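You operate a simulated robot arm through the tools that you are given. There is no shell and no other tool. Be economical: measure what you need, move in short steps, check, and stop when the job is done.

Carry out the task below with a simulated robot arm. There is one attempt and no reset: what you move stays moved.

Task
Take the nut driver and leave it on the upper shelf of the teal rack. Then take the grey brush from the wooden bench top and leave it on top of the grey block there. Then push the brushes drawer shut. Then shut the right door of the grey cabinet. Then push the left door of the grey cabinet shut. Then push the seals drawer shut. Then put the teal round brush on the steel table top. Then shut the bottom drawer of the blue cabinet. Then shut the right door of the tall black cabinet. Then take the green pad and put it on the middle of the table. Keep to this order.

Only the result counts: the job must be done as asked and must still hold three seconds after the hand-in. Knocking over, shifting, dropping, spilling or breaking anything else fails it. Lids that push on must go on centred and level and be pressed home; caps that screw on are set level and turned clockwise until they are tight.

Robot
A 7-joint arm with a two-finger parallel gripper on a trunk, on a base that drives. Base frame: it is fixed to the floor where the robot stands at the start and does not move with it; the origin is under the middle of the robot, x ahead of it, y to its left, z up; the surface under the hand at the start is at about z = 0.86. Readings come in m, degrees, newtons and seconds.
With the tool pointing down near the work surface it reaches from about 0.34 to 0.76 m from the robot's upright axis, wherever it stands. Its first joint turns from -115.0 to 115.0 degrees. Places, roughly: bottom drawer of the blue cabinet [-4.7, -0.1, 0.2]; brush [0.25, 0.5, 0.75]; brushes drawer [-1.7, 0.9, 0.8]; green pad (10x7x5 cm) [0.7, -2.5, 1]; grey block (10x6x5 cm) [0.5, 0.6, 0.9]; left door of the grey cabinet [-2.4, 0.7, 0.3]; middle of the table [-2.1, -1.2, 0.9]; nut driver (5x5x13 cm) [0.5, 0, 0.9]; right door of the grey cabinet [-1.4, 0.6, 0.3]; right door of the tall black cabinet [-4.6, -0.5, 0.9]; seals drawer [-2.4, 0.8, 0.6]; steel table top [-2.1, -1.2, 0.9]; teal round brush (6x6x13 cm) [-2.6, 1.2, 0.9]; upper shelf of the teal rack [0.7, -2.9, 1]. Payload 3.91 kg.
Tool frame: the origin (TCP) lies between the finger pads and is the grasp point; the fingertips stand 0.03 m ahead of it; z points along the fingers, y is the line along which they close. The gripper opens to 0.11 m. The fingers are 0.02 m wide and 0.01 m thick; the gripper's body (0.048 by 0.112 m) begins 0.055 m behind the TCP.
Orientation is that of the tool frame in the base frame, as [roll, pitch, yaw] about the fixed x, y, z axes, in that order (R = Rz(yaw) Ry(pitch) Rx(roll)). With the fingers straight down and closing along the base's y, the tool's x points along the base's -x, its y along +y and its z along -z.

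Tools
- The arm moves only by the tool apply_moves. Its arguments are lists of equal length, an entry for each row: "angular": the turn, a rotation vector about the tool's x, y, z in degrees, a list of three; "translation": the shift along the tool's x, y, z in cm, a list of three; "hand": the finger opening in cm, from 0 to 11. In form: {"angular": [[rx, ry, rz], ...], "translation": [[dx, dy, dz], ...], "hand": [hand, ...]}. A call has 1 to 20 rows; each row is the pose to reach, as a shift and turn from the pose commanded when the call began, along the tool's axes at that moment. Rows are played at 5 a second. More than 0.05 m and 8.6 degrees between two rows, or a gripper value outside its range, and nothing of the call is played. A pose out of reach is approached as far as the arm can. The call stops where the force on the tool passes 40 N (or 10 N more than at its start, if that is more) or the arm is blocked; 0.2 s more then pass. The fingers move at their own pace (about 0.108 m/s each) and stop on an object; they squeeze with about 36 N. The grip force told is the motor's: it shows also when the fingers shut on nothing. Time passes only in rows, and 0.2 s behind the last, so rows that repeat a pose let the fingers close. The reply holds the time, the measured pose of the TCP, the force on the tool along the base axes, the opening and the grip force, in the units named above and with some noise, with the torque about the TCP (base axes, N m) and any sound that the robot's microphone picked up.
- Cameras (640 x 400 px; columns grow to the right, rows downward): "scene" is now at [0.0046, 0.1859, 1.5498]; the picture's right is [0.45, -0.90, 0.00], its down [-0.73, -0.36, -0.58] and it looks along [0.52, 0.26, -0.81] (base axes); focal length 273 px, centre (320, 200). "wrist" rides on the gripper at [0.072, 0.017, -0.103] in the tool frame; the picture's right is [-0.23, 0.97, 0.00], its down [-0.76, -0.18, -0.62] and it looks along [-0.61, -0.14, 0.78] (tool axes); focal length 222 px, centre (320, 200). There is no depth. A picture from a camera that has moved, and an enlarged one, comes with that camera's place and axes in the base frame and with its lens.
- capture(camera): a new picture of that camera. The clock stands still meanwhile.
- raise_lower(by): slides the trunk up (or, below 0, down) by that many m; the arm and the scene camera ride with it, the base frame stays. It gives what a move gives, with no picture.
- roll_base(legs): drives the robot by 1 to 6 legs, each [ahead, turn to the left] in m and degrees, along the robot's own axes; the way and the turn of a leg run together, so that a leg with both is an arc; at most 1.5 m and 180 degrees a leg. The arm and the cameras ride along, it lands a little off, and it stops where it bumps. It gives what a move gives.
- head_to(pan, tilt): turns the head with the scene camera to pan (to the left, within 155 degrees either way) and tilt (down, from -29 to 69), counted from straight ahead of the robot. It gives what a move gives.
- inspect(camera, box): a new picture of the part [left, top, right, bottom] of that camera's present view, enlarged. The clock stands still meanwhile.
- sign_off(): hands the job in; it is judged then, once.

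Work in short steps. Places have to be worked out from the pictures, the camera data and where the tool is seen: move nearer, look again, correct. Check each grasp and each placing, and mend what went wrong. You have 207 turns and 184 pictures in all, those below and enlarged ones among them. Open the gripper and draw the arm clear of the work before you hand the job in, unless the task says otherwise.

The tools are called after "Call:" as a command line: name --argument value ..., lists and objects as JSON in quotes. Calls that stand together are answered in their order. apply_moves: Moves the arm, as the interface text tells. Its arguments: {"type":"object","properties":{"angular":{"type":"array"},"translation":{"type":"array"},"hand":{"type":"array"}},"required":["angular","translation","hand"]} The other tools are called the same way: raise_lower (by) slides the trunk up or down; roll_base (legs) drives the base; head_to (pan, tilt) turns the head that bears the scene camera; capture (camera) takes a picture; inspect (camera, box) takes an enlarged picture of a part of a camera's view; sign_off () hands the job in.

At the start:

```text
time_s: 0.0
eef_pos: [0.4624, 0.2164, 1.0949]
orientation: [-180.0, 0.0, -180.0]
wrist_force: [0.1, 0.6, 0.2]
wrist_torque: [-0.02, -0.01, -0.02]
grip_width: 0.11
grasp_force: 0.0
trunk travel left (down, up): [-0.675, 0.315]
robot x, y, heading: [-0.0009, 0.0002, -0.1]
head pan, tilt: [26.5, 54.5]
```

scene: 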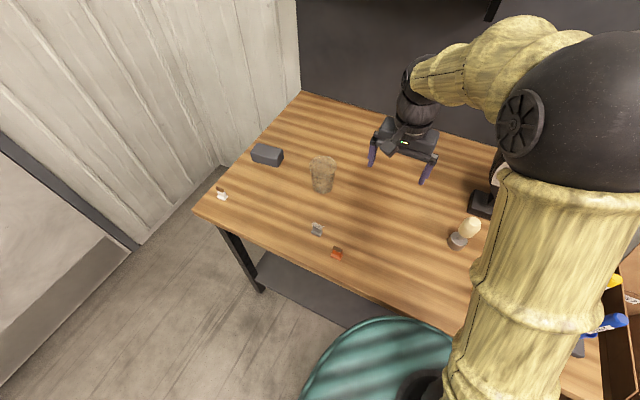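
wrist: 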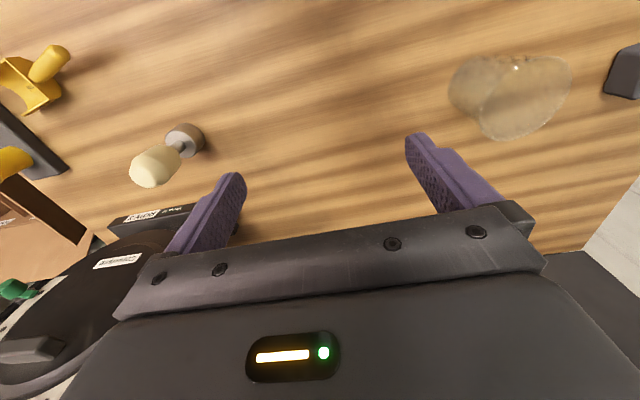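

I start by looking at the bench in front of the robot to identify the nut driver.

Call:
head_to --pan -10 --tilt 50

Call:
capture --camera "scene"

Call:
inspect --camera "wrist" --box '[0, 0, 320, 200]'

```text
time_s: 1.0
eef_pos: [0.4621, 0.2158, 1.0939]
orientation: [180.0, 0.1, -179.9]
wrist_force: [-0.8, -0.7, 0.6]
wrist_torque: [-0.02, -0.03, -0.02]
grip_width: 0.1101
grasp_force: 0.0
trunk travel left (down, up): [-0.675, 0.315]
robot x, y, heading: [0.0037, 0.0016, -0.1]
head pan, tilt: [-10.0, 50.0]
```

```text
181 pictures are left
camera scene: at [0.0154, 0.1403, 1.5556], right [-0.17, -0.98, 0.0], down [-0.75, 0.13, -0.64], along [0.63, -0.11, -0.77], focal length 273 px, centre (320, 200)
```

scene: 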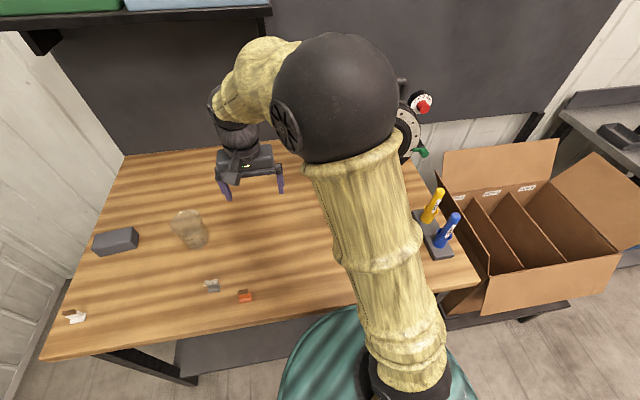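

```text
2.00 times, centred on (160, 100) of wrist
camera zoom: at [0.3889, 0.2316, 1.1976], right [0.23, 0.97, 0.0], down [0.76, -0.18, 0.62], along [0.61, -0.14, -0.78], focal length 444 px, centre (640, 400)
```

zoom: 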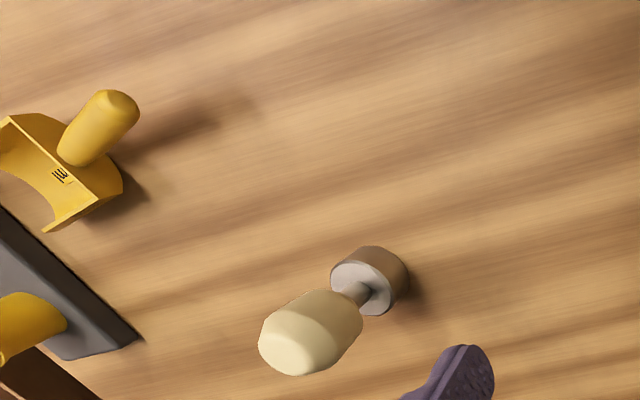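

The cream-handled driver stands at about (0.48, 0.0). I look toward the teal rack before choosing the grasp.

Call:
head_to --pan -75 --tilt 15

Call:
capture --camera "scene"

Call:
head_to --pan -150 --tilt 15

Call:
capture --camera "scene"

Call:
head_to --pan 140 --tilt 15

Call:
capture --camera "scene"

```text
time_s: 2.4
eef_pos: [0.4617, 0.216, 1.0925]
orientation: [180.0, 0.0, -180.0]
wrist_force: [0.1, -0.2, 0.7]
wrist_torque: [-0.01, 0.03, 0.04]
grip_width: 0.1099
grasp_force: 0.0
trunk travel left (down, up): [-0.675, 0.315]
robot x, y, heading: [0.0025, 0.001, -0.2]
head pan, tilt: [-75.0, 15.0]
```

```text
179 pictures are left
camera scene: at [-0.0362, 0.0633, 1.6094], right [-0.97, -0.26, 0.0], down [-0.07, 0.25, -0.97], along [0.25, -0.93, -0.26], focal length 273 px, centre (320, 200)
```

scene: 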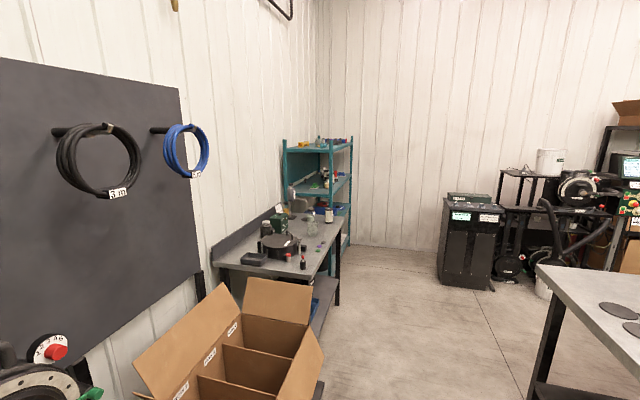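

```text
time_s: 3.9
eef_pos: [0.4627, 0.2151, 1.0942]
orientation: [-179.8, 0.0, -180.0]
wrist_force: [-0.1, -0.1, -0.7]
wrist_torque: [-0.01, -0.01, 0.0]
grip_width: 0.1099
grasp_force: 0.1
trunk travel left (down, up): [-0.675, 0.315]
robot x, y, heading: [-0.0005, -0.0013, -0.2]
head pan, tilt: [-150.0, 15.0]
```

```text
178 pictures are left
camera scene: at [-0.1413, 0.1068, 1.6094], right [-0.5, 0.87, 0.0], down [0.22, 0.13, -0.97], along [-0.84, -0.48, -0.26], focal length 273 px, centre (320, 200)
```

scene: 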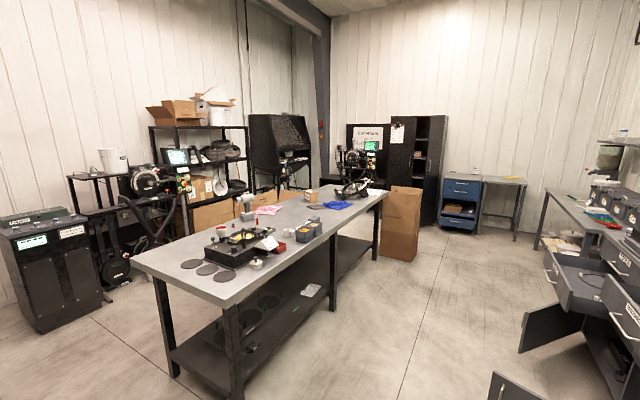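

```text
time_s: 7.8
eef_pos: [0.4617, 0.2159, 1.0932]
orientation: [-180.0, 0.1, 180.0]
wrist_force: [0.1, 0.2, 0.3]
wrist_torque: [0.0, -0.02, -0.02]
grip_width: 0.1098
grasp_force: 0.1
trunk travel left (down, up): [-0.675, 0.315]
robot x, y, heading: [0.0035, -0.004, 0.1]
head pan, tilt: [140.0, 15.0]
```

```text
177 pictures are left
camera scene: at [-0.132, 0.2136, 1.6094], right [0.64, 0.77, 0.0], down [0.2, -0.17, -0.97], along [-0.74, 0.62, -0.26], focal length 273 px, centre (320, 200)
```

scene: 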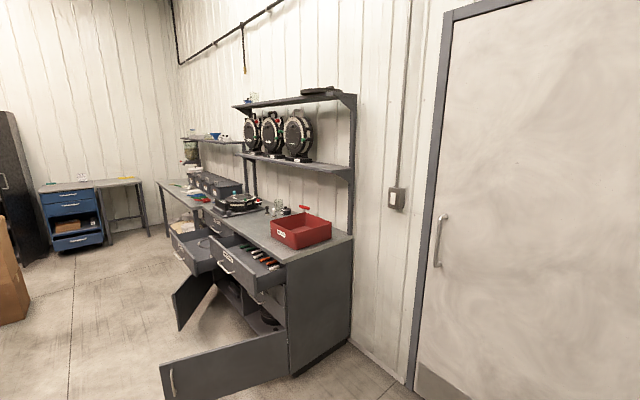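

The overview is clear. I zoom on the teal rack to see which shelf is the upper one near z=1.

Call:
head_to --pan -75 --tilt 15

Call:
inspect --camera "scene" --box '[230, 120, 390, 220]'

```text
time_s: 10.9
eef_pos: [0.4624, 0.216, 1.0936]
orientation: [179.9, 0.0, 180.0]
wrist_force: [0.1, -0.3, -0.6]
wrist_torque: [-0.01, -0.03, -0.02]
grip_width: 0.11
grasp_force: 0.2
trunk travel left (down, up): [-0.675, 0.315]
robot x, y, heading: [-0.0041, -0.0045, -0.2]
head pan, tilt: [-75.0, 15.0]
```

```text
4.00 times, centred on (310, 170) of scene
camera zoom: at [-0.0362, 0.0633, 1.6094], right [-0.97, -0.26, 0.0], down [-0.07, 0.25, -0.97], along [0.25, -0.93, -0.26], focal length 1092 px, centre (360, 320)
```

zoom: 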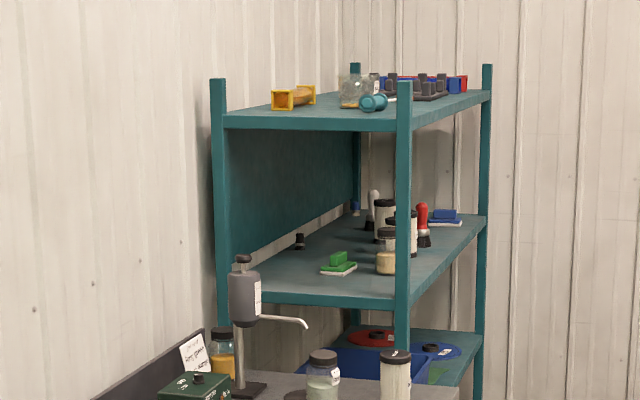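

The upper shelf (z≈1.0) has a top 0.4 m above it, so I need an inclined grasp. I tilt the tool to about 35° below horizontal and move to a pre-grasp behind the driver.

Call:
apply_moves --angular '[[0, -7, 0], [0, -14, 0], [0, -21, 0], [0, -28, 0], [0, -35, 0], [0, -42, 0], [0, -49, 0], [0, -55, 0], [0, -55, 0]]' --translation '[[1, -3, 0], [2, -6, 0], [4, -9, 0], [6, -12, 1], [8, -15, 2], [8, -18, 4], [8, -20, 6], [8, -21.8, 7.5], [8, -21.8, 7.5]]' --hand '[11, 11, 11, 11, 11, 11, 11, 11, 11]'

Call:
capture --camera "wrist"

```text
time_s: 12.9
eef_pos: [0.4889, 0.047, 1.0677]
orientation: [-179.9, 55.0, 179.7]
wrist_force: [1.0, -0.7, 0.9]
wrist_torque: [-0.02, -0.02, -0.05]
grip_width: 0.11
grasp_force: 0.1
out of reach, approached as far as the arm can: row 5, 6, 7, 8, 9
trunk travel left (down, up): [-0.675, 0.315]
robot x, y, heading: [-0.0006, 0.0002, -0.2]
head pan, tilt: [-75.0, 15.0]
```

```text
175 pictures are left
camera wrist: at [0.3626, 0.0636, 1.0681], right [0.13, 0.97, 0.19], down [-0.07, -0.18, 0.98], along [0.99, -0.15, 0.05], focal length 222 px, centre (320, 200)
```

wrist: 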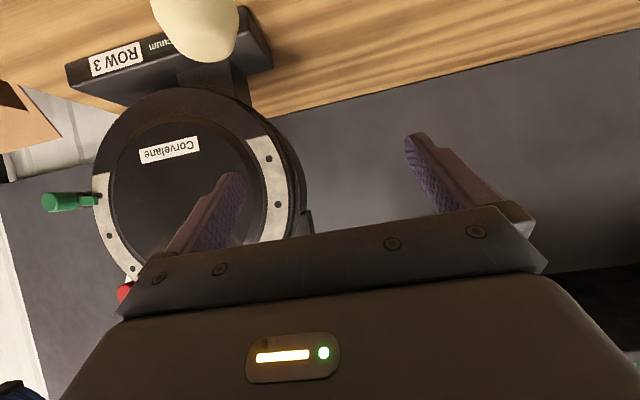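

The pose is too close to the trunk; I back the base by 0.2 m.

Call:
roll_base --legs '[[-0.2, 0]]'

Call:
apply_moves --angular '[[0, 0, 0]]' --translation '[[0, 0, 0]]' --hand '[11]'

```text
time_s: 14.7
eef_pos: [0.2877, 0.0464, 1.0679]
orientation: [180.0, 54.9, 179.8]
wrist_force: [0.1, -0.7, -0.1]
wrist_torque: [0.01, -0.03, 0.05]
grip_width: 0.1098
grasp_force: 0.1
trunk travel left (down, up): [-0.675, 0.315]
robot x, y, heading: [-0.1993, -0.0024, 0.1]
head pan, tilt: [-75.0, 15.0]
```

```text
time_s: 15.1
eef_pos: [0.2904, 0.0468, 1.0671]
orientation: [-179.9, 55.0, 179.7]
wrist_force: [-0.8, 1.1, -1.3]
wrist_torque: [0.0, 0.0, 0.04]
grip_width: 0.1099
grasp_force: 0.0
trunk travel left (down, up): [-0.675, 0.315]
robot x, y, heading: [-0.202, -0.0009, 0.0]
head pan, tilt: [-75.0, 15.0]
```

Now I move to the pre-grasp at (0.38, 0.0, 1.02) and look.

Call:
apply_moves --angular '[[0, 0, 0], [0, 0, 0], [0, 0, 0], [0, 0, 0]]' --translation '[[-0.5, -2.5, 3], [-1, -4.8, 6], [-1.5, -4.8, 10], [-1.5, -4.8, 10.3]]' --hand '[11, 11, 11, 11]'

Call:
capture --camera "wrist"

Call:
head_to --pan -10 --tilt 45

Call:
capture --camera "scene"

```text
time_s: 16.1
eef_pos: [0.3827, -0.0026, 1.0199]
orientation: [180.0, 54.9, 179.8]
wrist_force: [0.3, 0.2, 0.4]
wrist_torque: [-0.01, -0.06, -0.03]
grip_width: 0.1099
grasp_force: 0.0
out of reach, approached as far as the arm can: row 1, 2
trunk travel left (down, up): [-0.675, 0.315]
robot x, y, heading: [-0.2001, 0.0023, 0.0]
head pan, tilt: [-75.0, 15.0]
```

```text
174 pictures are left
camera wrist: at [0.2559, 0.0144, 1.0203], right [0.13, 0.97, 0.19], down [-0.07, -0.18, 0.98], along [0.99, -0.15, 0.05], focal length 222 px, centre (320, 200)
```

wrist: 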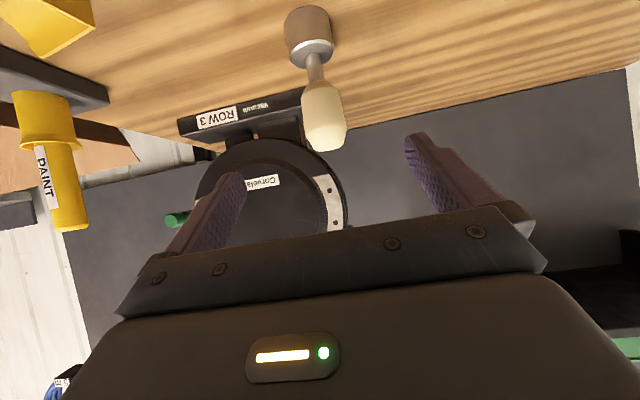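

```text
time_s: 17.4
eef_pos: [0.3826, -0.001, 1.0192]
orientation: [-180.0, 55.0, 179.8]
wrist_force: [0.3, -0.2, 0.7]
wrist_torque: [0.01, 0.05, 0.0]
grip_width: 0.1101
grasp_force: 0.1
trunk travel left (down, up): [-0.675, 0.315]
robot x, y, heading: [-0.1995, -0.0026, 0.1]
head pan, tilt: [-10.0, 45.0]
```

```text
173 pictures are left
camera scene: at [-0.1804, 0.1392, 1.5626], right [-0.17, -0.98, 0.0], down [-0.7, 0.12, -0.71], along [0.7, -0.12, -0.71], focal length 273 px, centre (320, 200)
```

scene: 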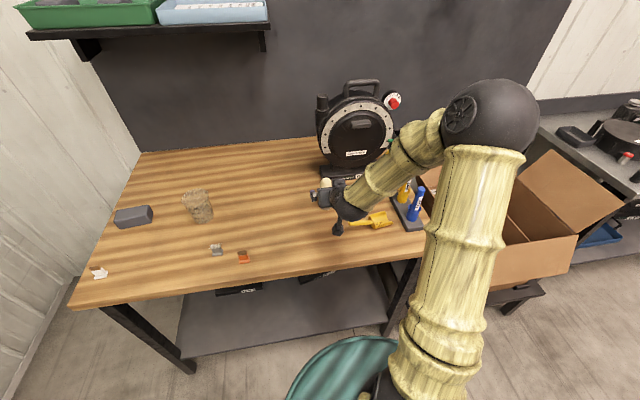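

The driver's handle axis is at about (0.478, 0.0), handle from z≈0.93 to 0.985. I advance 11.5 cm along the tool and close.

Call:
apply_moves --angular '[[0, 0, 0], [0, 0, 0], [0, 0, 0], [0, 0, 0], [0, 0, 0], [0, 0, 0], [0, 0, 0]]' --translation '[[0, 0.2, 4], [0, 0.2, 8], [0, 0.2, 11.5], [0, 0.2, 11.5], [0, 0.2, 11.5], [0, 0.2, 11.5], [0, 0.2, 11.5]]' --hand '[11, 11, 11, 11, 0, 0, 0]'

Call:
capture --camera "wrist"

```text
time_s: 19.1
eef_pos: [0.4765, 0.0003, 0.9543]
orientation: [180.0, 55.0, 179.7]
wrist_force: [-0.3, -0.2, 0.2]
wrist_torque: [-0.01, -0.05, 0.03]
grip_width: 0.0409
grasp_force: 36.3
trunk travel left (down, up): [-0.675, 0.315]
robot x, y, heading: [-0.2005, 0.0013, 0.1]
head pan, tilt: [-10.0, 45.0]
```

```text
172 pictures are left
camera wrist: at [0.3497, 0.0161, 0.9552], right [0.13, 0.97, 0.19], down [-0.07, -0.18, 0.98], along [0.99, -0.15, 0.05], focal length 222 px, centre (320, 200)
```

wrist: 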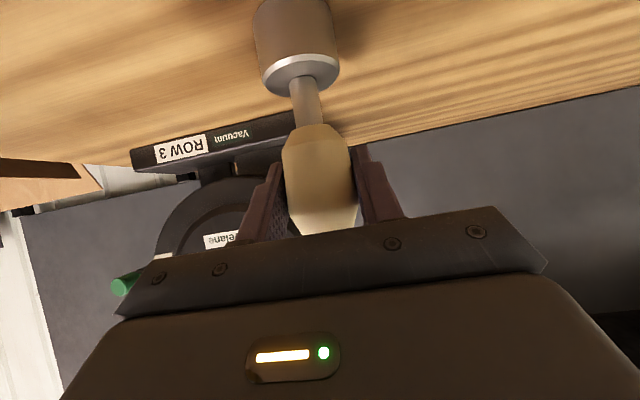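

The driver is gripped (0.041 m wide). I lift with the trunk, check, then drive back, turn right and travel toward the rack.

Call:
raise_lower --by 0.26

Call:
roll_base --legs '[[-0.25, 0], [0, -90], [1.2, 0], [1.2, 0]]'

Call:
head_to --pan 40 --tilt 25

Call:
capture --camera "scene"

Call:
capture --camera "wrist"

```text
time_s: 21.7
eef_pos: [0.4774, -0.0005, 1.2146]
orientation: [180.0, 54.9, 179.8]
wrist_force: [-0.8, 0.2, -2.2]
wrist_torque: [-0.04, -0.03, 0.02]
grip_width: 0.0407
grasp_force: 36.0
trunk travel left (down, up): [-0.935, 0.055]
robot x, y, heading: [-0.199, 0.0018, 0.2]
head pan, tilt: [-10.0, 45.0]
```

```text
time_s: 42.7
eef_pos: [-0.4092, -3.0685, 1.2147]
orientation: [-180.0, 54.9, 90.9]
wrist_force: [-0.3, 0.0, 0.4]
wrist_torque: [0.01, -0.02, -0.02]
grip_width: 0.0
grasp_force: 36.3
trunk travel left (down, up): [-0.935, 0.055]
robot x, y, heading: [-0.4242, -2.3946, -88.9]
head pan, tilt: [-10.0, 45.0]
```

```text
time_s: 43.9
eef_pos: [-0.409, -3.0684, 1.2142]
orientation: [-180.0, 54.9, 90.9]
wrist_force: [0.6, 0.6, 0.0]
wrist_torque: [0.01, -0.01, 0.02]
grip_width: 0.0001
grasp_force: 35.8
trunk travel left (down, up): [-0.935, 0.055]
robot x, y, heading: [-0.42, -2.3898, -88.8]
head pan, tilt: [40.0, 25.0]
```

```text
171 pictures are left
camera scene: at [-0.2108, -2.3984, 1.8531], right [-0.75, -0.66, 0.0], down [-0.28, 0.32, -0.91], along [0.6, -0.68, -0.42], focal length 273 px, centre (320, 200)
```

scene: 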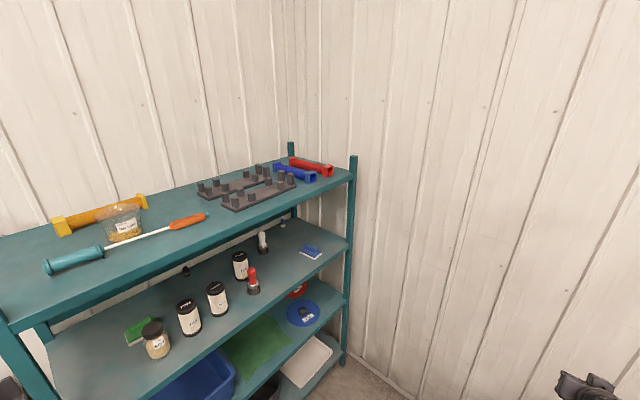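

```text
170 pictures are left
camera wrist: at [-0.3949, -2.9435, 1.2153], right [0.98, -0.12, 0.19], down [-0.18, 0.07, 0.98], along [-0.13, -0.99, 0.05], focal length 222 px, centre (320, 200)
```

wrist: 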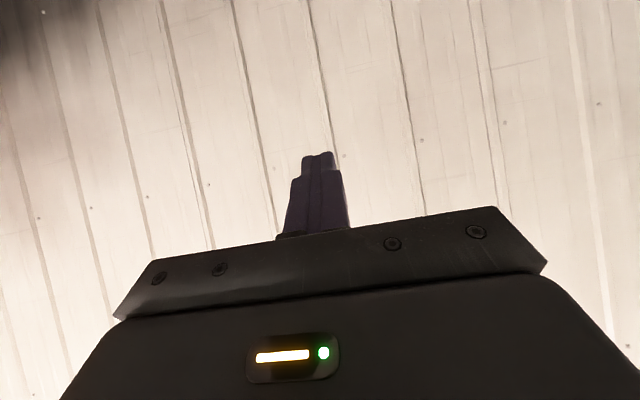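

The driver was lost during the drive. I look back along the route to find it.

Call:
head_to --pan 150 --tilt 35

Call:
capture --camera "scene"

Call:
head_to --pan -150 --tilt 35

Call:
capture --camera "scene"

```text
time_s: 45.8
eef_pos: [-0.409, -3.0687, 1.2144]
orientation: [-180.0, 55.1, 90.9]
wrist_force: [-0.4, -0.5, 0.0]
wrist_torque: [-0.01, -0.01, 0.0]
grip_width: 0.0
grasp_force: 36.0
trunk travel left (down, up): [-0.935, 0.055]
robot x, y, heading: [-0.4215, -2.3924, -88.9]
head pan, tilt: [150.0, 35.0]
```

```text
169 pictures are left
camera scene: at [-0.2287, -2.2519, 1.8374], right [0.88, -0.48, 0.0], down [-0.28, -0.5, -0.82], along [0.4, 0.72, -0.57], focal length 273 px, centre (320, 200)
```

scene: 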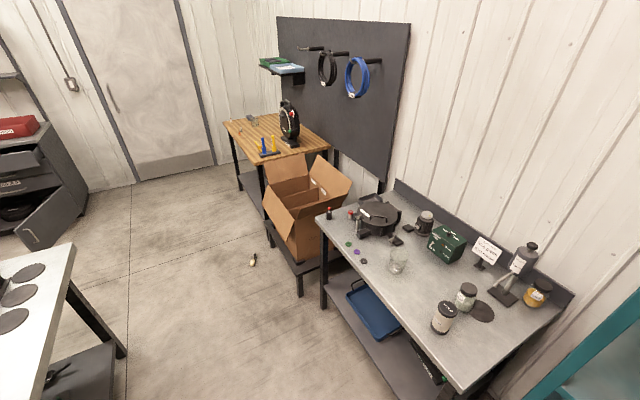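

```text
time_s: 49.8
eef_pos: [-0.409, -3.0688, 1.2143]
orientation: [-180.0, 55.0, 90.9]
wrist_force: [-1.1, 0.8, 0.1]
wrist_torque: [0.0, 0.04, 0.05]
grip_width: 0.0001
grasp_force: 36.6
trunk travel left (down, up): [-0.935, 0.055]
robot x, y, heading: [-0.4256, -2.3946, -88.9]
head pan, tilt: [-150.0, 35.0]
```

```text
168 pictures are left
camera scene: at [-0.3169, -2.2536, 1.8374], right [0.86, 0.52, 0.0], down [0.3, -0.49, -0.82], along [-0.42, 0.7, -0.57], focal length 273 px, centre (320, 200)
```

scene: 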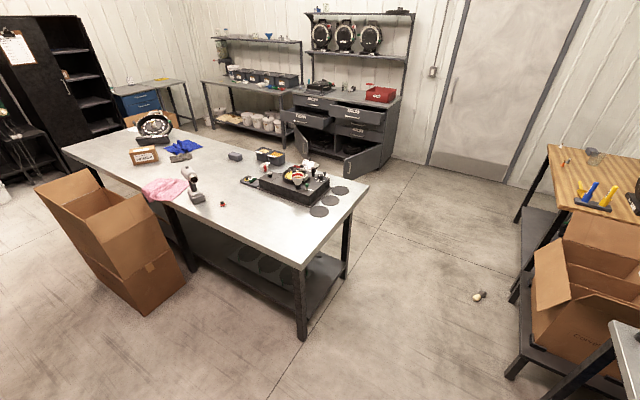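

The driver lies on the floor at about (0.08, −0.5). I fold the tool straight down and nearer, open the fingers, then go back to pick it up.

Call:
apply_moves --angular '[[0, 7, 0], [0, 14, 0], [0, 21, 0], [0, 28, 0], [0, 35, 0], [0, 42, 0], [0, 49, 0], [0, 55, 0], [0, 55, 0]]' --translation '[[1, 0, -2], [3, 0, -4], [5, 0, -6], [7, 0, -8.5], [8.5, 0, -11], [9.5, 0, -13], [10.5, 0, -15], [11.5, 0, -16.4], [11.5, 0, -16.4]]' --hand '[11, 11, 11, 11, 11, 11, 11, 11, 11]'

Call:
roll_base --legs '[[-1.2, 0], [-0.6, 0]]'

Call:
head_to --pan 80 --tilt 60

Call:
capture --camera "scene"

```text
time_s: 51.8
eef_pos: [-0.4129, -2.8682, 1.2134]
orientation: [-180.0, -0.1, 90.8]
wrist_force: [-0.1, -0.9, -0.9]
wrist_torque: [0.01, -0.01, -0.02]
grip_width: 0.1101
grasp_force: 0.1
trunk travel left (down, up): [-0.935, 0.055]
robot x, y, heading: [-0.4238, -2.393, -88.6]
head pan, tilt: [-150.0, 35.0]
```

```text
time_s: 62.5
eef_pos: [-0.4508, -1.0576, 1.2145]
orientation: [180.0, -0.1, 91.1]
wrist_force: [0.2, -0.5, 0.0]
wrist_torque: [-0.01, 0.01, -0.01]
grip_width: 0.1101
grasp_force: 0.1
trunk travel left (down, up): [-0.935, 0.055]
robot x, y, heading: [-0.4634, -0.5839, -88.6]
head pan, tilt: [-150.0, 35.0]
```

```text
time_s: 65.8
eef_pos: [-0.4518, -1.0585, 1.2136]
orientation: [-179.9, 0.1, 91.2]
wrist_force: [0.8, 0.0, -0.1]
wrist_torque: [0.03, 0.03, 0.02]
grip_width: 0.1099
grasp_force: 0.1
trunk travel left (down, up): [-0.935, 0.055]
robot x, y, heading: [-0.4609, -0.5843, -88.6]
head pan, tilt: [80.0, 60.0]
```

```text
167 pictures are left
camera scene: at [-0.2459, -0.5291, 1.8031], right [-0.15, -0.99, 0.0], down [-0.86, 0.13, -0.5], along [0.49, -0.08, -0.87], focal length 273 px, centre (320, 200)
```

scene: 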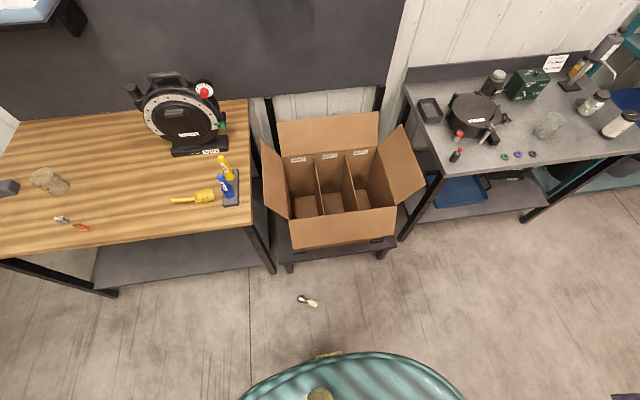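

The driver lies at about (0.057, −0.51), socket toward +x+y. I reposition to about (−0.2, −0.05) facing it, so the socket end points roughly toward the robot.

Call:
roll_base --legs '[[0, -27], [-0.59, 0], [0, 55]]'

Call:
head_to --pan 0 --tilt 60

Call:
capture --camera "scene"

Call:
capture --camera "wrist"

```text
time_s: 75.1
eef_pos: [0.029, -0.4637, 1.2144]
orientation: [-180.0, 0.0, 119.0]
wrist_force: [0.1, 0.4, 0.5]
wrist_torque: [0.0, 0.0, 0.01]
grip_width: 0.1099
grasp_force: 0.0
trunk travel left (down, up): [-0.935, 0.055]
robot x, y, heading: [-0.2039, -0.0509, -61.0]
head pan, tilt: [80.0, 60.0]
```

```text
time_s: 76.6
eef_pos: [0.0282, -0.4635, 1.2138]
orientation: [-180.0, 0.0, 118.9]
wrist_force: [0.8, -0.2, 0.0]
wrist_torque: [0.01, 0.0, 0.02]
grip_width: 0.1102
grasp_force: 0.0
trunk travel left (down, up): [-0.935, 0.055]
robot x, y, heading: [-0.2046, -0.0467, -60.9]
head pan, tilt: [0.0, 60.0]
```

```text
166 pictures are left
camera scene: at [-0.0678, 0.0205, 1.8031], right [-0.87, -0.49, 0.0], down [-0.42, 0.76, -0.5], along [0.24, -0.44, -0.87], focal length 273 px, centre (320, 200)
```

scene: 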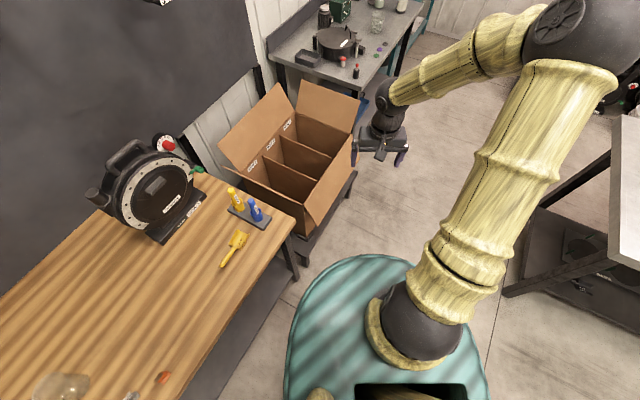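

```text
165 pictures are left
camera wrist: at [0.0076, -0.3938, 1.3185], right [0.96, 0.27, 0.0], down [0.21, -0.75, 0.62], along [0.17, -0.6, -0.78], focal length 222 px, centre (320, 200)
```

wrist: 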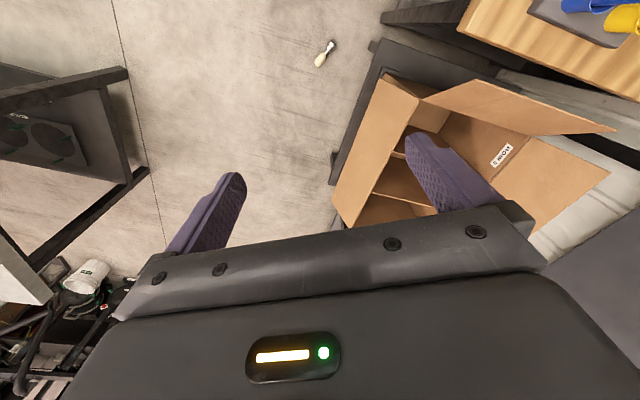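

The driver is at about (0.065, −0.50), axis at ~65°. I lower the trunk and then yaw the tool to line it up.

Call:
raise_lower --by -0.75

Call:
apply_moves --angular '[[0, 0, 8], [0, 0, 16], [0, 0, 24], [0, 0, 32], [0, 0, 40], [0, 0, 48], [0, 0, 54], [0, 0, 54]]' --translation '[[0, 0, 0], [0, 0, 0], [0, 0, 0], [0, 0, 0], [0, 0, 0], [0, 0, 0], [0, 0, 0], [0, 0, 0]]' --hand '[11, 11, 11, 11, 11, 11, 11, 11]'

Call:
capture --camera "wrist"

Call:
capture --camera "scene"

```text
refused: -0.75 is not a number from -0.4 to 0.4
```

```text
time_s: 78.4
eef_pos: [0.0291, -0.4644, 1.2152]
orientation: [180.0, 0.0, 64.8]
wrist_force: [0.4, -0.2, 0.8]
wrist_torque: [0.01, 0.03, -0.02]
grip_width: 0.1099
grasp_force: 0.2
trunk travel left (down, up): [-0.935, 0.055]
robot x, y, heading: [-0.205, -0.0499, -60.9]
head pan, tilt: [0.0, 60.0]
```

```text
164 pictures are left
camera wrist: at [0.0737, -0.4073, 1.3185], right [0.78, -0.62, 0.0], down [-0.48, -0.61, 0.62], along [-0.39, -0.49, -0.78], focal length 222 px, centre (320, 200)
```

wrist: 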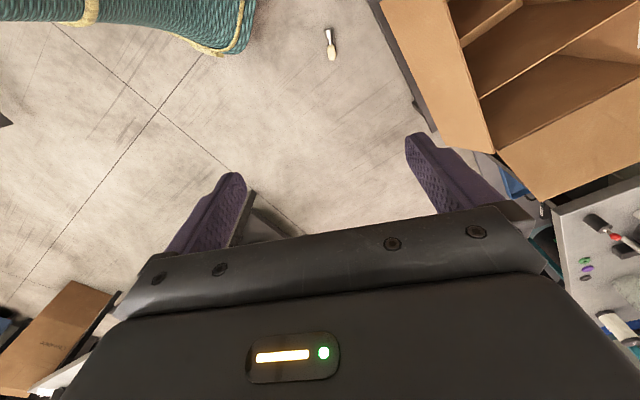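

```text
163 pictures are left
camera scene: at [-0.068, 0.0204, 1.8031], right [-0.87, -0.49, 0.0], down [-0.42, 0.76, -0.5], along [0.24, -0.44, -0.87], focal length 273 px, centre (320, 200)
```

scene: 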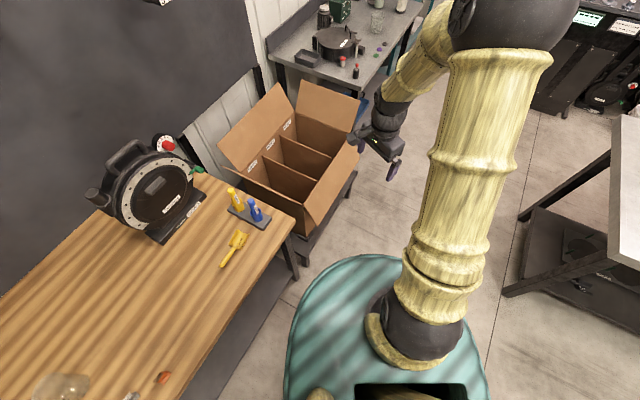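

Clear of the carton (x>0.2). Lower the trunk in two steps.

Call:
raise_lower --by -0.4

Call:
raise_lower --by -0.4

Call:
capture --camera "wrist"

```text
time_s: 82.2
eef_pos: [0.0288, -0.4636, 0.8154]
orientation: [179.9, -0.1, 64.9]
wrist_force: [-0.5, -0.5, 0.0]
wrist_torque: [0.0, -0.01, 0.02]
grip_width: 0.1098
grasp_force: 0.1
trunk travel left (down, up): [-0.535, 0.455]
robot x, y, heading: [-0.2032, -0.0483, -60.8]
head pan, tilt: [0.0, 60.0]
```

```text
time_s: 86.0
eef_pos: [0.0281, -0.4639, 0.4141]
orientation: [180.0, -0.1, 64.9]
wrist_force: [0.2, 0.3, -0.6]
wrist_torque: [0.02, -0.02, -0.01]
grip_width: 0.11
grasp_force: 0.1
trunk travel left (down, up): [-0.135, 0.855]
robot x, y, heading: [-0.2034, -0.0461, -61.0]
head pan, tilt: [0.0, 60.0]
```

```text
162 pictures are left
camera wrist: at [0.0737, -0.407, 0.5184], right [0.79, -0.62, 0.0], down [-0.48, -0.61, 0.62], along [-0.39, -0.49, -0.78], focal length 222 px, centre (320, 200)
```

wrist: 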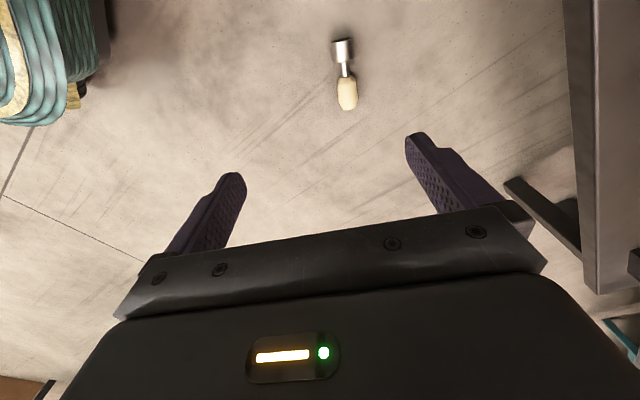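

Handle centre is at about (0.045, −0.532). Lower the trunk the rest, align laterally and descend by arm, stopping at z≈0.10.

Call:
raise_lower --by -0.13

Call:
apply_moves --angular '[[0, 0, 0], [0, 0, 0], [0, 0, 0], [0, 0, 0], [0, 0, 0], [0, 0, 0]]' --translation '[[-2.7, 2.2, 2], [-5.4, 4.4, 5], [-5.4, 4.4, 9], [-5.4, 4.4, 13], [-5.4, 4.4, 17], [-5.4, 4.4, 18]]' --hand '[11, 11, 11, 11, 11, 11]'

Call:
capture --camera "wrist"

```text
time_s: 87.6
eef_pos: [0.0286, -0.4637, 0.2834]
orientation: [-179.9, 0.0, 64.8]
wrist_force: [-0.3, -0.7, 0.4]
wrist_torque: [-0.02, -0.07, -0.06]
grip_width: 0.1099
grasp_force: 0.0
trunk travel left (down, up): [-0.005, 0.985]
robot x, y, heading: [-0.2088, -0.0491, -61.0]
head pan, tilt: [0.0, 60.0]
```

```text
time_s: 89.0
eef_pos: [0.0443, -0.5316, 0.1059]
orientation: [180.0, 0.0, 65.0]
wrist_force: [-0.4, 0.2, 0.1]
wrist_torque: [0.0, 0.0, 0.0]
grip_width: 0.1101
grasp_force: 0.1
trunk travel left (down, up): [-0.005, 0.985]
robot x, y, heading: [-0.2024, -0.0498, -60.7]
head pan, tilt: [0.0, 60.0]
```

```text
161 pictures are left
camera wrist: at [0.0906, -0.4743, 0.2085], right [0.79, -0.62, 0.0], down [-0.48, -0.61, 0.62], along [-0.39, -0.49, -0.78], focal length 222 px, centre (320, 200)
```

wrist: 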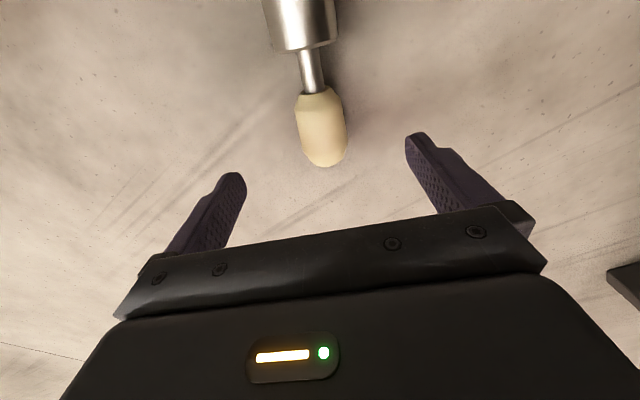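

Aligned. Descend 7 cm and grip the handle.

Call:
apply_moves --angular '[[0, 0, 0], [0, 0, 0], [0, 0, 0], [0, 0, 0], [0, 0, 0], [0, 0, 0]]' --translation '[[0, 0.2, 4], [0, 0.2, 7.1], [0, 0.2, 7.1], [0, 0.2, 7.1], [0, 0.2, 7.1], [0, 0.2, 7.1]]' --hand '[11, 11, 11, 0, 0, 0]'

Call:
apply_moves --angular '[[0, 0, 0], [0, 0, 0], [0, 0, 0], [0, 0, 0]]' --translation '[[0, 0, -4], [0, 0, -8], [0, 0, -12], [0, 0, -15]]' --hand '[0, 0, 0, 0]'

Call:
capture --camera "wrist"

```text
time_s: 90.4
eef_pos: [0.0457, -0.5328, 0.0334]
orientation: [179.9, 0.0, 64.9]
wrist_force: [0.8, -1.2, 0.2]
wrist_torque: [-0.07, 0.06, -0.02]
grip_width: 0.0406
grasp_force: 36.0
trunk travel left (down, up): [-0.005, 0.985]
robot x, y, heading: [-0.2035, -0.0474, -61.0]
head pan, tilt: [0.0, 60.0]
```

```text
time_s: 91.4
eef_pos: [0.047, -0.5325, 0.1821]
orientation: [-179.8, -0.1, 64.9]
wrist_force: [0.4, -0.3, -4.0]
wrist_torque: [-0.17, 0.1, -0.01]
grip_width: 0.0408
grasp_force: 36.0
trunk travel left (down, up): [-0.005, 0.985]
robot x, y, heading: [-0.2035, -0.0488, -60.8]
head pan, tilt: [0.0, 60.0]
```

```text
160 pictures are left
camera wrist: at [0.092, -0.4753, 0.2867], right [0.79, -0.62, 0.0], down [-0.48, -0.62, 0.62], along [-0.39, -0.49, -0.78], focal length 222 px, centre (320, 200)
```

wrist: 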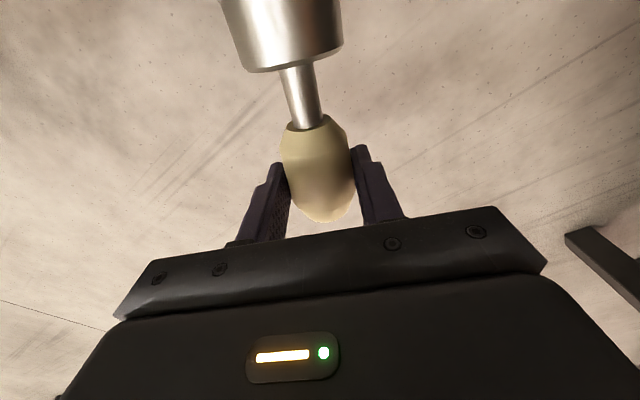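

Held securely, socket along tool x. Raise, then back away slowly from the bench.

Call:
raise_lower --by 0.4

Call:
raise_lower --by 0.4

Call:
roll_base --legs '[[-0.3, 0]]'

Call:
apply_moves --angular '[[0, 0, -7], [0, 0, -14], [0, 0, -21], [0, 0, -28], [0, 0, -35], [0, 0, -42], [0, 0, -49], [0, 0, -54]]' --translation '[[0, 0, 0], [0, 0, 0], [0, 0, 0], [0, 0, 0], [0, 0, 0], [0, 0, 0], [0, 0, 0], [0, 0, 0]]' --hand '[0, 0, 0, 0, 0, 0, 0, 0]'

```text
time_s: 95.3
eef_pos: [0.0477, -0.5333, 0.5822]
orientation: [-179.9, 0.0, 64.9]
wrist_force: [0.3, -0.1, -3.1]
wrist_torque: [-0.18, 0.09, 0.01]
grip_width: 0.0408
grasp_force: 36.1
trunk travel left (down, up): [-0.405, 0.585]
robot x, y, heading: [-0.2065, -0.0489, -60.8]
head pan, tilt: [0.0, 60.0]
```

```text
time_s: 99.1
eef_pos: [0.0469, -0.5327, 0.9829]
orientation: [-179.9, 0.0, 64.9]
wrist_force: [-0.6, -0.3, -3.1]
wrist_torque: [-0.19, 0.1, -0.01]
grip_width: 0.0406
grasp_force: 35.9
trunk travel left (down, up): [-0.805, 0.185]
robot x, y, heading: [-0.2016, -0.0477, -60.6]
head pan, tilt: [0.0, 60.0]
```

```text
time_s: 101.4
eef_pos: [-0.1018, -0.2683, 0.9837]
orientation: [-180.0, -0.1, 64.9]
wrist_force: [0.1, -0.2, -4.3]
wrist_torque: [-0.16, 0.11, -0.01]
grip_width: 0.0407
grasp_force: 35.6
trunk travel left (down, up): [-0.805, 0.185]
robot x, y, heading: [-0.3521, 0.2166, -61.1]
head pan, tilt: [0.0, 60.0]
```

```text
time_s: 103.2
eef_pos: [-0.1017, -0.2679, 0.9831]
orientation: [179.9, 0.0, 119.0]
wrist_force: [-0.1, 0.3, -3.6]
wrist_torque: [-0.23, -0.08, 0.04]
grip_width: 0.0408
grasp_force: 36.1
trunk travel left (down, up): [-0.805, 0.185]
robot x, y, heading: [-0.3503, 0.2195, -60.8]
head pan, tilt: [0.0, 60.0]
```

Now I tilt the tool to horizontal so the driver hangs upright, extending the arm and raising a little.

Call:
apply_moves --angular '[[0, -7.5, 0], [0, -15, 0], [0, -22.5, 0], [0, -30, 0], [0, -37.5, 0], [0, -45, 0], [0, -52.5, 0], [0, -60, 0], [0, -67.5, 0], [0, -75, 0], [0, -82.5, 0], [0, -90, 0], [0, -90, 0]]' --translation '[[-2, 0, -2], [-4, 0, -4], [-6, 0, -6], [-8, 0, -8], [-10, 0, -10], [-12, 0, -10], [-14, 0, -10], [-16, 0, -10], [-17, 0, -10], [-18, 0, -10], [-19, 0, -10], [-20, 0, -10], [-20, 0, -10]]' --hand '[0, 0, 0, 0, 0, 0, 0, 0, 0, 0, 0, 0, 0]'

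Call:
capture --camera "wrist"

Call:
head_to --pan 0 --tilt 45

Call:
capture --camera "scene"

```text
time_s: 106.0
eef_pos: [-0.0063, -0.4427, 1.0822]
orientation: [-23.8, 90.0, -85.0]
wrist_force: [1.1, 0.6, -3.3]
wrist_torque: [0.02, 0.07, 0.01]
grip_width: 0.0407
grasp_force: 36.0
trunk travel left (down, up): [-0.805, 0.185]
robot x, y, heading: [-0.3528, 0.2154, -60.8]
head pan, tilt: [0.0, 60.0]
```

```text
159 pictures are left
camera wrist: at [-0.0414, -0.3454, 1.0107], right [0.85, 0.47, 0.23], down [-0.46, 0.46, 0.76], along [0.25, -0.75, 0.61], focal length 222 px, centre (320, 200)
```

wrist: 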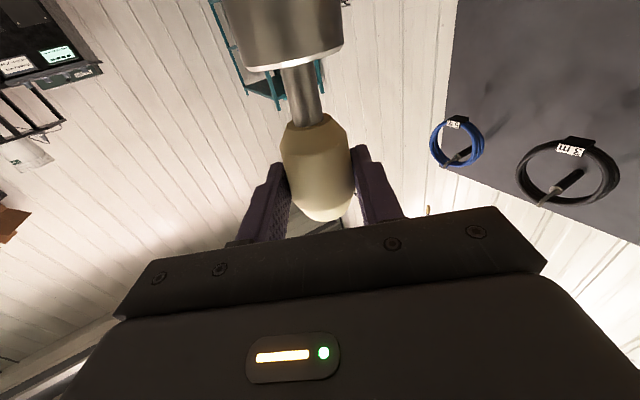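

```text
time_s: 106.8
eef_pos: [-0.0052, -0.4439, 1.0816]
orientation: [-154.1, 89.8, 144.8]
wrist_force: [-0.4, 0.5, -3.7]
wrist_torque: [0.03, 0.09, 0.0]
grip_width: 0.0408
grasp_force: 35.9
trunk travel left (down, up): [-0.805, 0.185]
robot x, y, heading: [-0.3503, 0.2175, -60.8]
head pan, tilt: [0.0, 45.0]
```

```text
158 pictures are left
camera scene: at [-0.2086, 0.2725, 1.6925], right [-0.87, -0.49, 0.0], down [-0.34, 0.62, -0.71], along [0.34, -0.62, -0.71], focal length 273 px, centre (320, 200)
```

scene: 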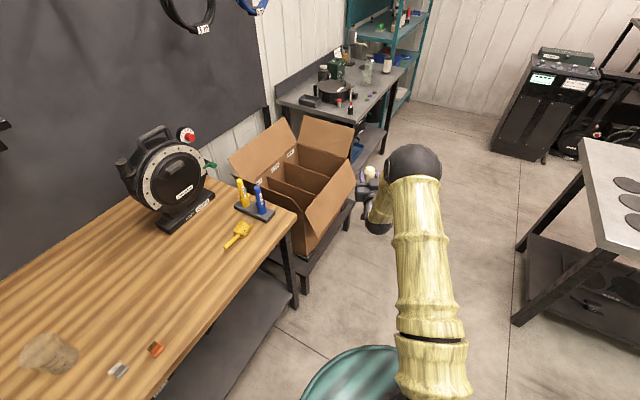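

Driver is upright in a horizontal grip. I turn to −90° and drive in short legs, checking the grip.

Call:
roll_base --legs '[[0, -15], [0, -15]]'

Call:
roll_base --legs '[[0.7, 0]]'

Call:
roll_base --legs '[[0.7, 0]]'

```text
time_s: 109.5
eef_pos: [-0.3824, -0.527, 1.0824]
orientation: [-172.6, 89.8, 96.1]
wrist_force: [-0.8, 0.4, -4.0]
wrist_torque: [0.07, 0.03, 0.02]
grip_width: 0.0409
grasp_force: 35.8
trunk travel left (down, up): [-0.805, 0.185]
robot x, y, heading: [-0.3542, 0.2181, -90.8]
head pan, tilt: [0.0, 45.0]
```

```text
time_s: 114.0
eef_pos: [-0.3977, -1.234, 1.0815]
orientation: [-166.8, 89.9, 101.9]
wrist_force: [0.3, -0.4, -2.1]
wrist_torque: [0.05, 0.01, 0.0]
grip_width: 0.0405
grasp_force: 36.3
trunk travel left (down, up): [-0.805, 0.185]
robot x, y, heading: [-0.3664, -0.4884, -91.0]
head pan, tilt: [0.0, 45.0]
```

```text
time_s: 118.4
eef_pos: [-0.4137, -1.9269, 1.0806]
orientation: [-167.5, 90.0, 101.3]
wrist_force: [-0.4, 0.3, -2.7]
wrist_torque: [0.03, 0.0, -0.02]
grip_width: 0.0407
grasp_force: 36.3
trunk travel left (down, up): [-0.805, 0.185]
robot x, y, heading: [-0.3826, -1.1812, -91.3]
head pan, tilt: [0.0, 45.0]
```

Grip holds. I continue 1.2 m, then turn to about −35°, raise, and look at the shelf.

Call:
roll_base --legs '[[0.7, 0], [0.5, 0]]'

Call:
raise_lower --by 0.12

Call:
roll_base --legs '[[0, 28], [0, 28]]'

Call:
head_to --pan 5 --tilt 35

Call:
capture --camera "scene"

Call:
capture --camera "wrist"

```text
time_s: 125.8
eef_pos: [-0.4386, -3.1278, 1.0811]
orientation: [-168.7, 90.0, 99.9]
wrist_force: [-0.2, -0.8, -3.5]
wrist_torque: [0.06, 0.02, -0.03]
grip_width: 0.0407
grasp_force: 35.8
trunk travel left (down, up): [-0.805, 0.185]
robot x, y, heading: [-0.4055, -2.3814, -91.2]
head pan, tilt: [0.0, 45.0]
```

```text
time_s: 127.3
eef_pos: [-0.4379, -3.1282, 1.2012]
orientation: [-167.1, 89.9, 101.6]
wrist_force: [-0.7, -0.2, -4.2]
wrist_torque: [0.07, 0.02, -0.01]
grip_width: 0.0404
grasp_force: 35.4
trunk travel left (down, up): [-0.925, 0.065]
robot x, y, heading: [-0.4044, -2.3852, -91.2]
head pan, tilt: [0.0, 45.0]
```

```text
time_s: 131.6
eef_pos: [0.1931, -2.8267, 1.2025]
orientation: [-158.9, 89.9, 165.9]
wrist_force: [0.1, 1.3, -3.3]
wrist_torque: [0.02, 0.07, 0.02]
grip_width: 0.0407
grasp_force: 36.2
trunk travel left (down, up): [-0.925, 0.065]
robot x, y, heading: [-0.4084, -2.3835, -35.0]
head pan, tilt: [0.0, 45.0]
```

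```text
time_s: 132.3
eef_pos: [0.1941, -2.8277, 1.2022]
orientation: [-167.5, 89.9, 157.1]
wrist_force: [-0.5, -0.2, -2.8]
wrist_torque: [0.01, 0.03, 0.0]
grip_width: 0.0406
grasp_force: 36.2
trunk travel left (down, up): [-0.925, 0.065]
robot x, y, heading: [-0.4052, -2.3859, -35.2]
head pan, tilt: [5.0, 35.0]
```

```text
157 pictures are left
camera scene: at [-0.2905, -2.2684, 1.8273], right [-0.5, -0.87, 0.0], down [-0.5, 0.29, -0.82], along [0.71, -0.41, -0.57], focal length 273 px, centre (320, 200)
```

scene: 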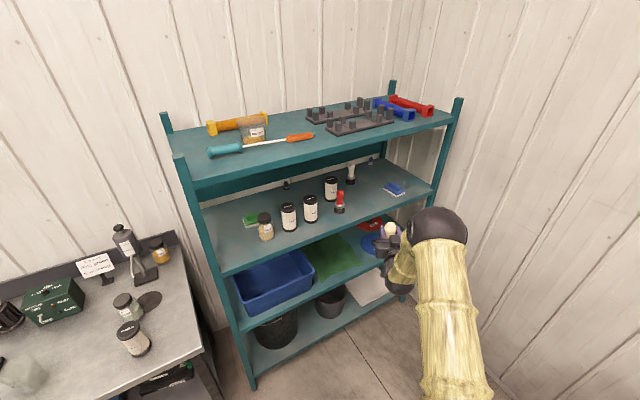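

```text
156 pictures are left
camera wrist: at [0.1183, -2.7545, 1.1301], right [0.56, 0.79, 0.23], down [-0.61, 0.21, 0.76], along [0.56, -0.57, 0.61], focal length 222 px, centre (320, 200)
```

wrist: 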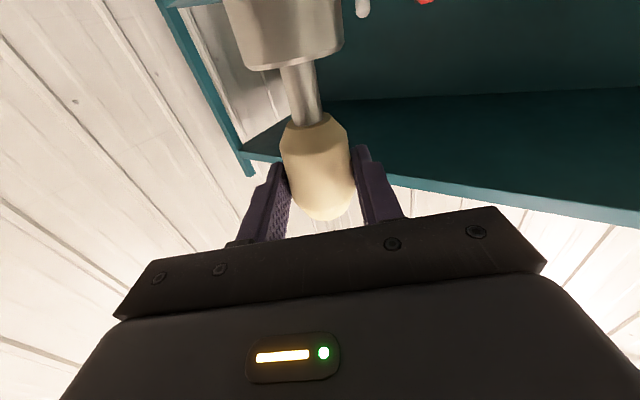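

The shelf top is at z≈1.025 and the gap between the red brush (y≈−2.88) and the blue brush (y≈−3.22) is free. I turn 2° left and advance so the driver is over about (0.54, −3.03).

Call:
roll_base --legs '[[0, 2], [0.38, 0]]'

Call:
capture --camera "scene"

Call:
capture --camera "wrist"

```text
time_s: 135.5
eef_pos: [0.5294, -3.0146, 1.2007]
orientation: [-169.0, 89.9, 157.6]
wrist_force: [1.8, 0.3, -3.2]
wrist_torque: [0.02, 0.02, 0.02]
grip_width: 0.0405
grasp_force: 36.4
trunk travel left (down, up): [-0.925, 0.065]
robot x, y, heading: [-0.083, -2.5932, -33.3]
head pan, tilt: [5.0, 35.0]
```

```text
155 pictures are left
camera scene: at [0.0267, -2.4735, 1.8273], right [-0.47, -0.88, 0.0], down [-0.51, 0.27, -0.82], along [0.72, -0.39, -0.57], focal length 273 px, centre (320, 200)
```

scene: 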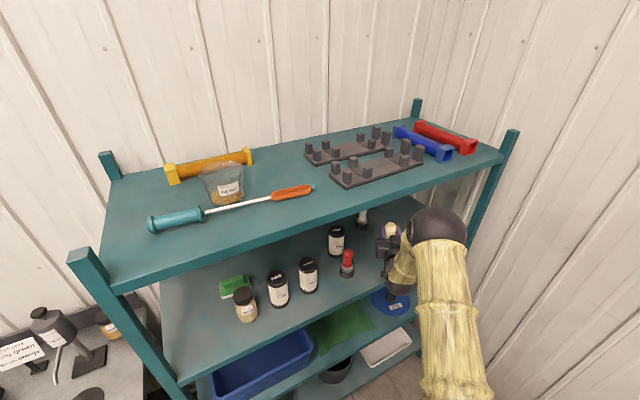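

```text
154 pictures are left
camera wrist: at [0.4514, -2.9453, 1.1299], right [0.54, 0.81, 0.23], down [-0.62, 0.19, 0.76], along [0.58, -0.55, 0.61], focal length 222 px, centre (320, 200)
```

wrist: 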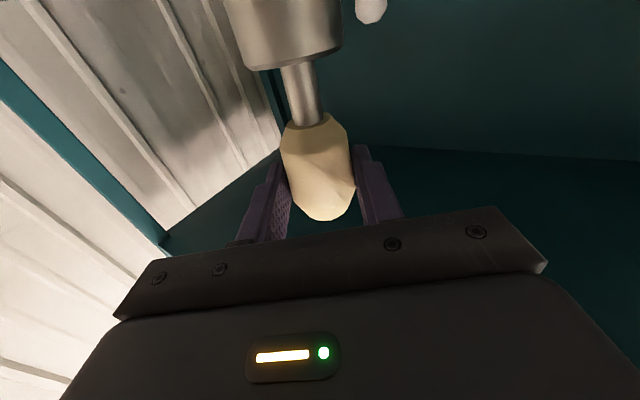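

Driver hangs at (0.529, −3.015). I lower it along tool x (down) gradually watching the force.

Call:
apply_moves --angular '[[0, 0, 0], [0, 0, 0], [0, 0, 0], [0, 0, 0]]' --translation '[[2, 0, 0], [4, 0, 0], [6, 0, 0], [6.5, 0, 0]]' --hand '[0, 0, 0, 0]'

Call:
capture --camera "wrist"

Call:
inspect --camera "scene" --box '[280, 180, 480, 305]'

```text
time_s: 136.5
eef_pos: [0.5277, -3.0152, 1.1374]
orientation: [21.2, 90.0, -12.3]
wrist_force: [-0.9, -0.3, -3.7]
wrist_torque: [0.04, 0.03, 0.01]
grip_width: 0.0407
grasp_force: 35.8
trunk travel left (down, up): [-0.925, 0.065]
robot x, y, heading: [-0.0854, -2.5956, -33.0]
head pan, tilt: [5.0, 35.0]
```

```text
153 pictures are left
camera wrist: at [0.4507, -2.9449, 1.0653], right [0.54, 0.81, 0.23], down [-0.62, 0.19, 0.76], along [0.58, -0.55, 0.61], focal length 222 px, centre (320, 200)
```

wrist: 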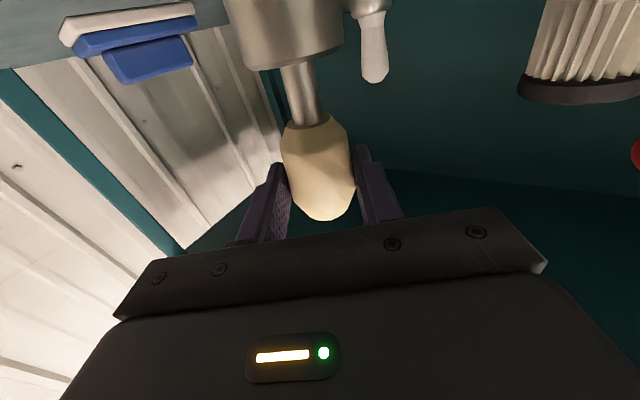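

```text
3.20 times, centred on (380, 242) of scene
camera zoom: at [0.0257, -2.4728, 1.8274], right [-0.47, -0.88, 0.0], down [-0.51, 0.27, -0.82], along [0.72, -0.39, -0.57], focal length 874 px, centre (128, 64)
```

zoom: 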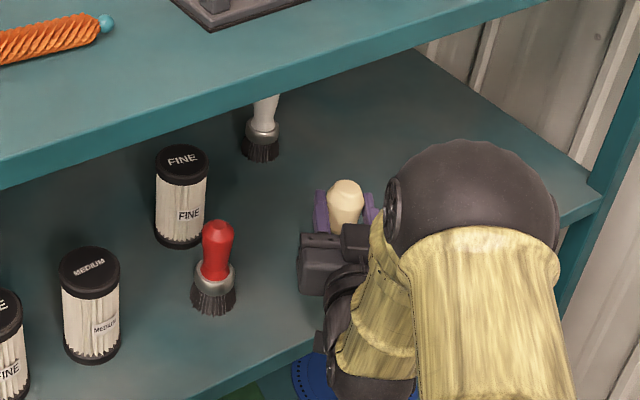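

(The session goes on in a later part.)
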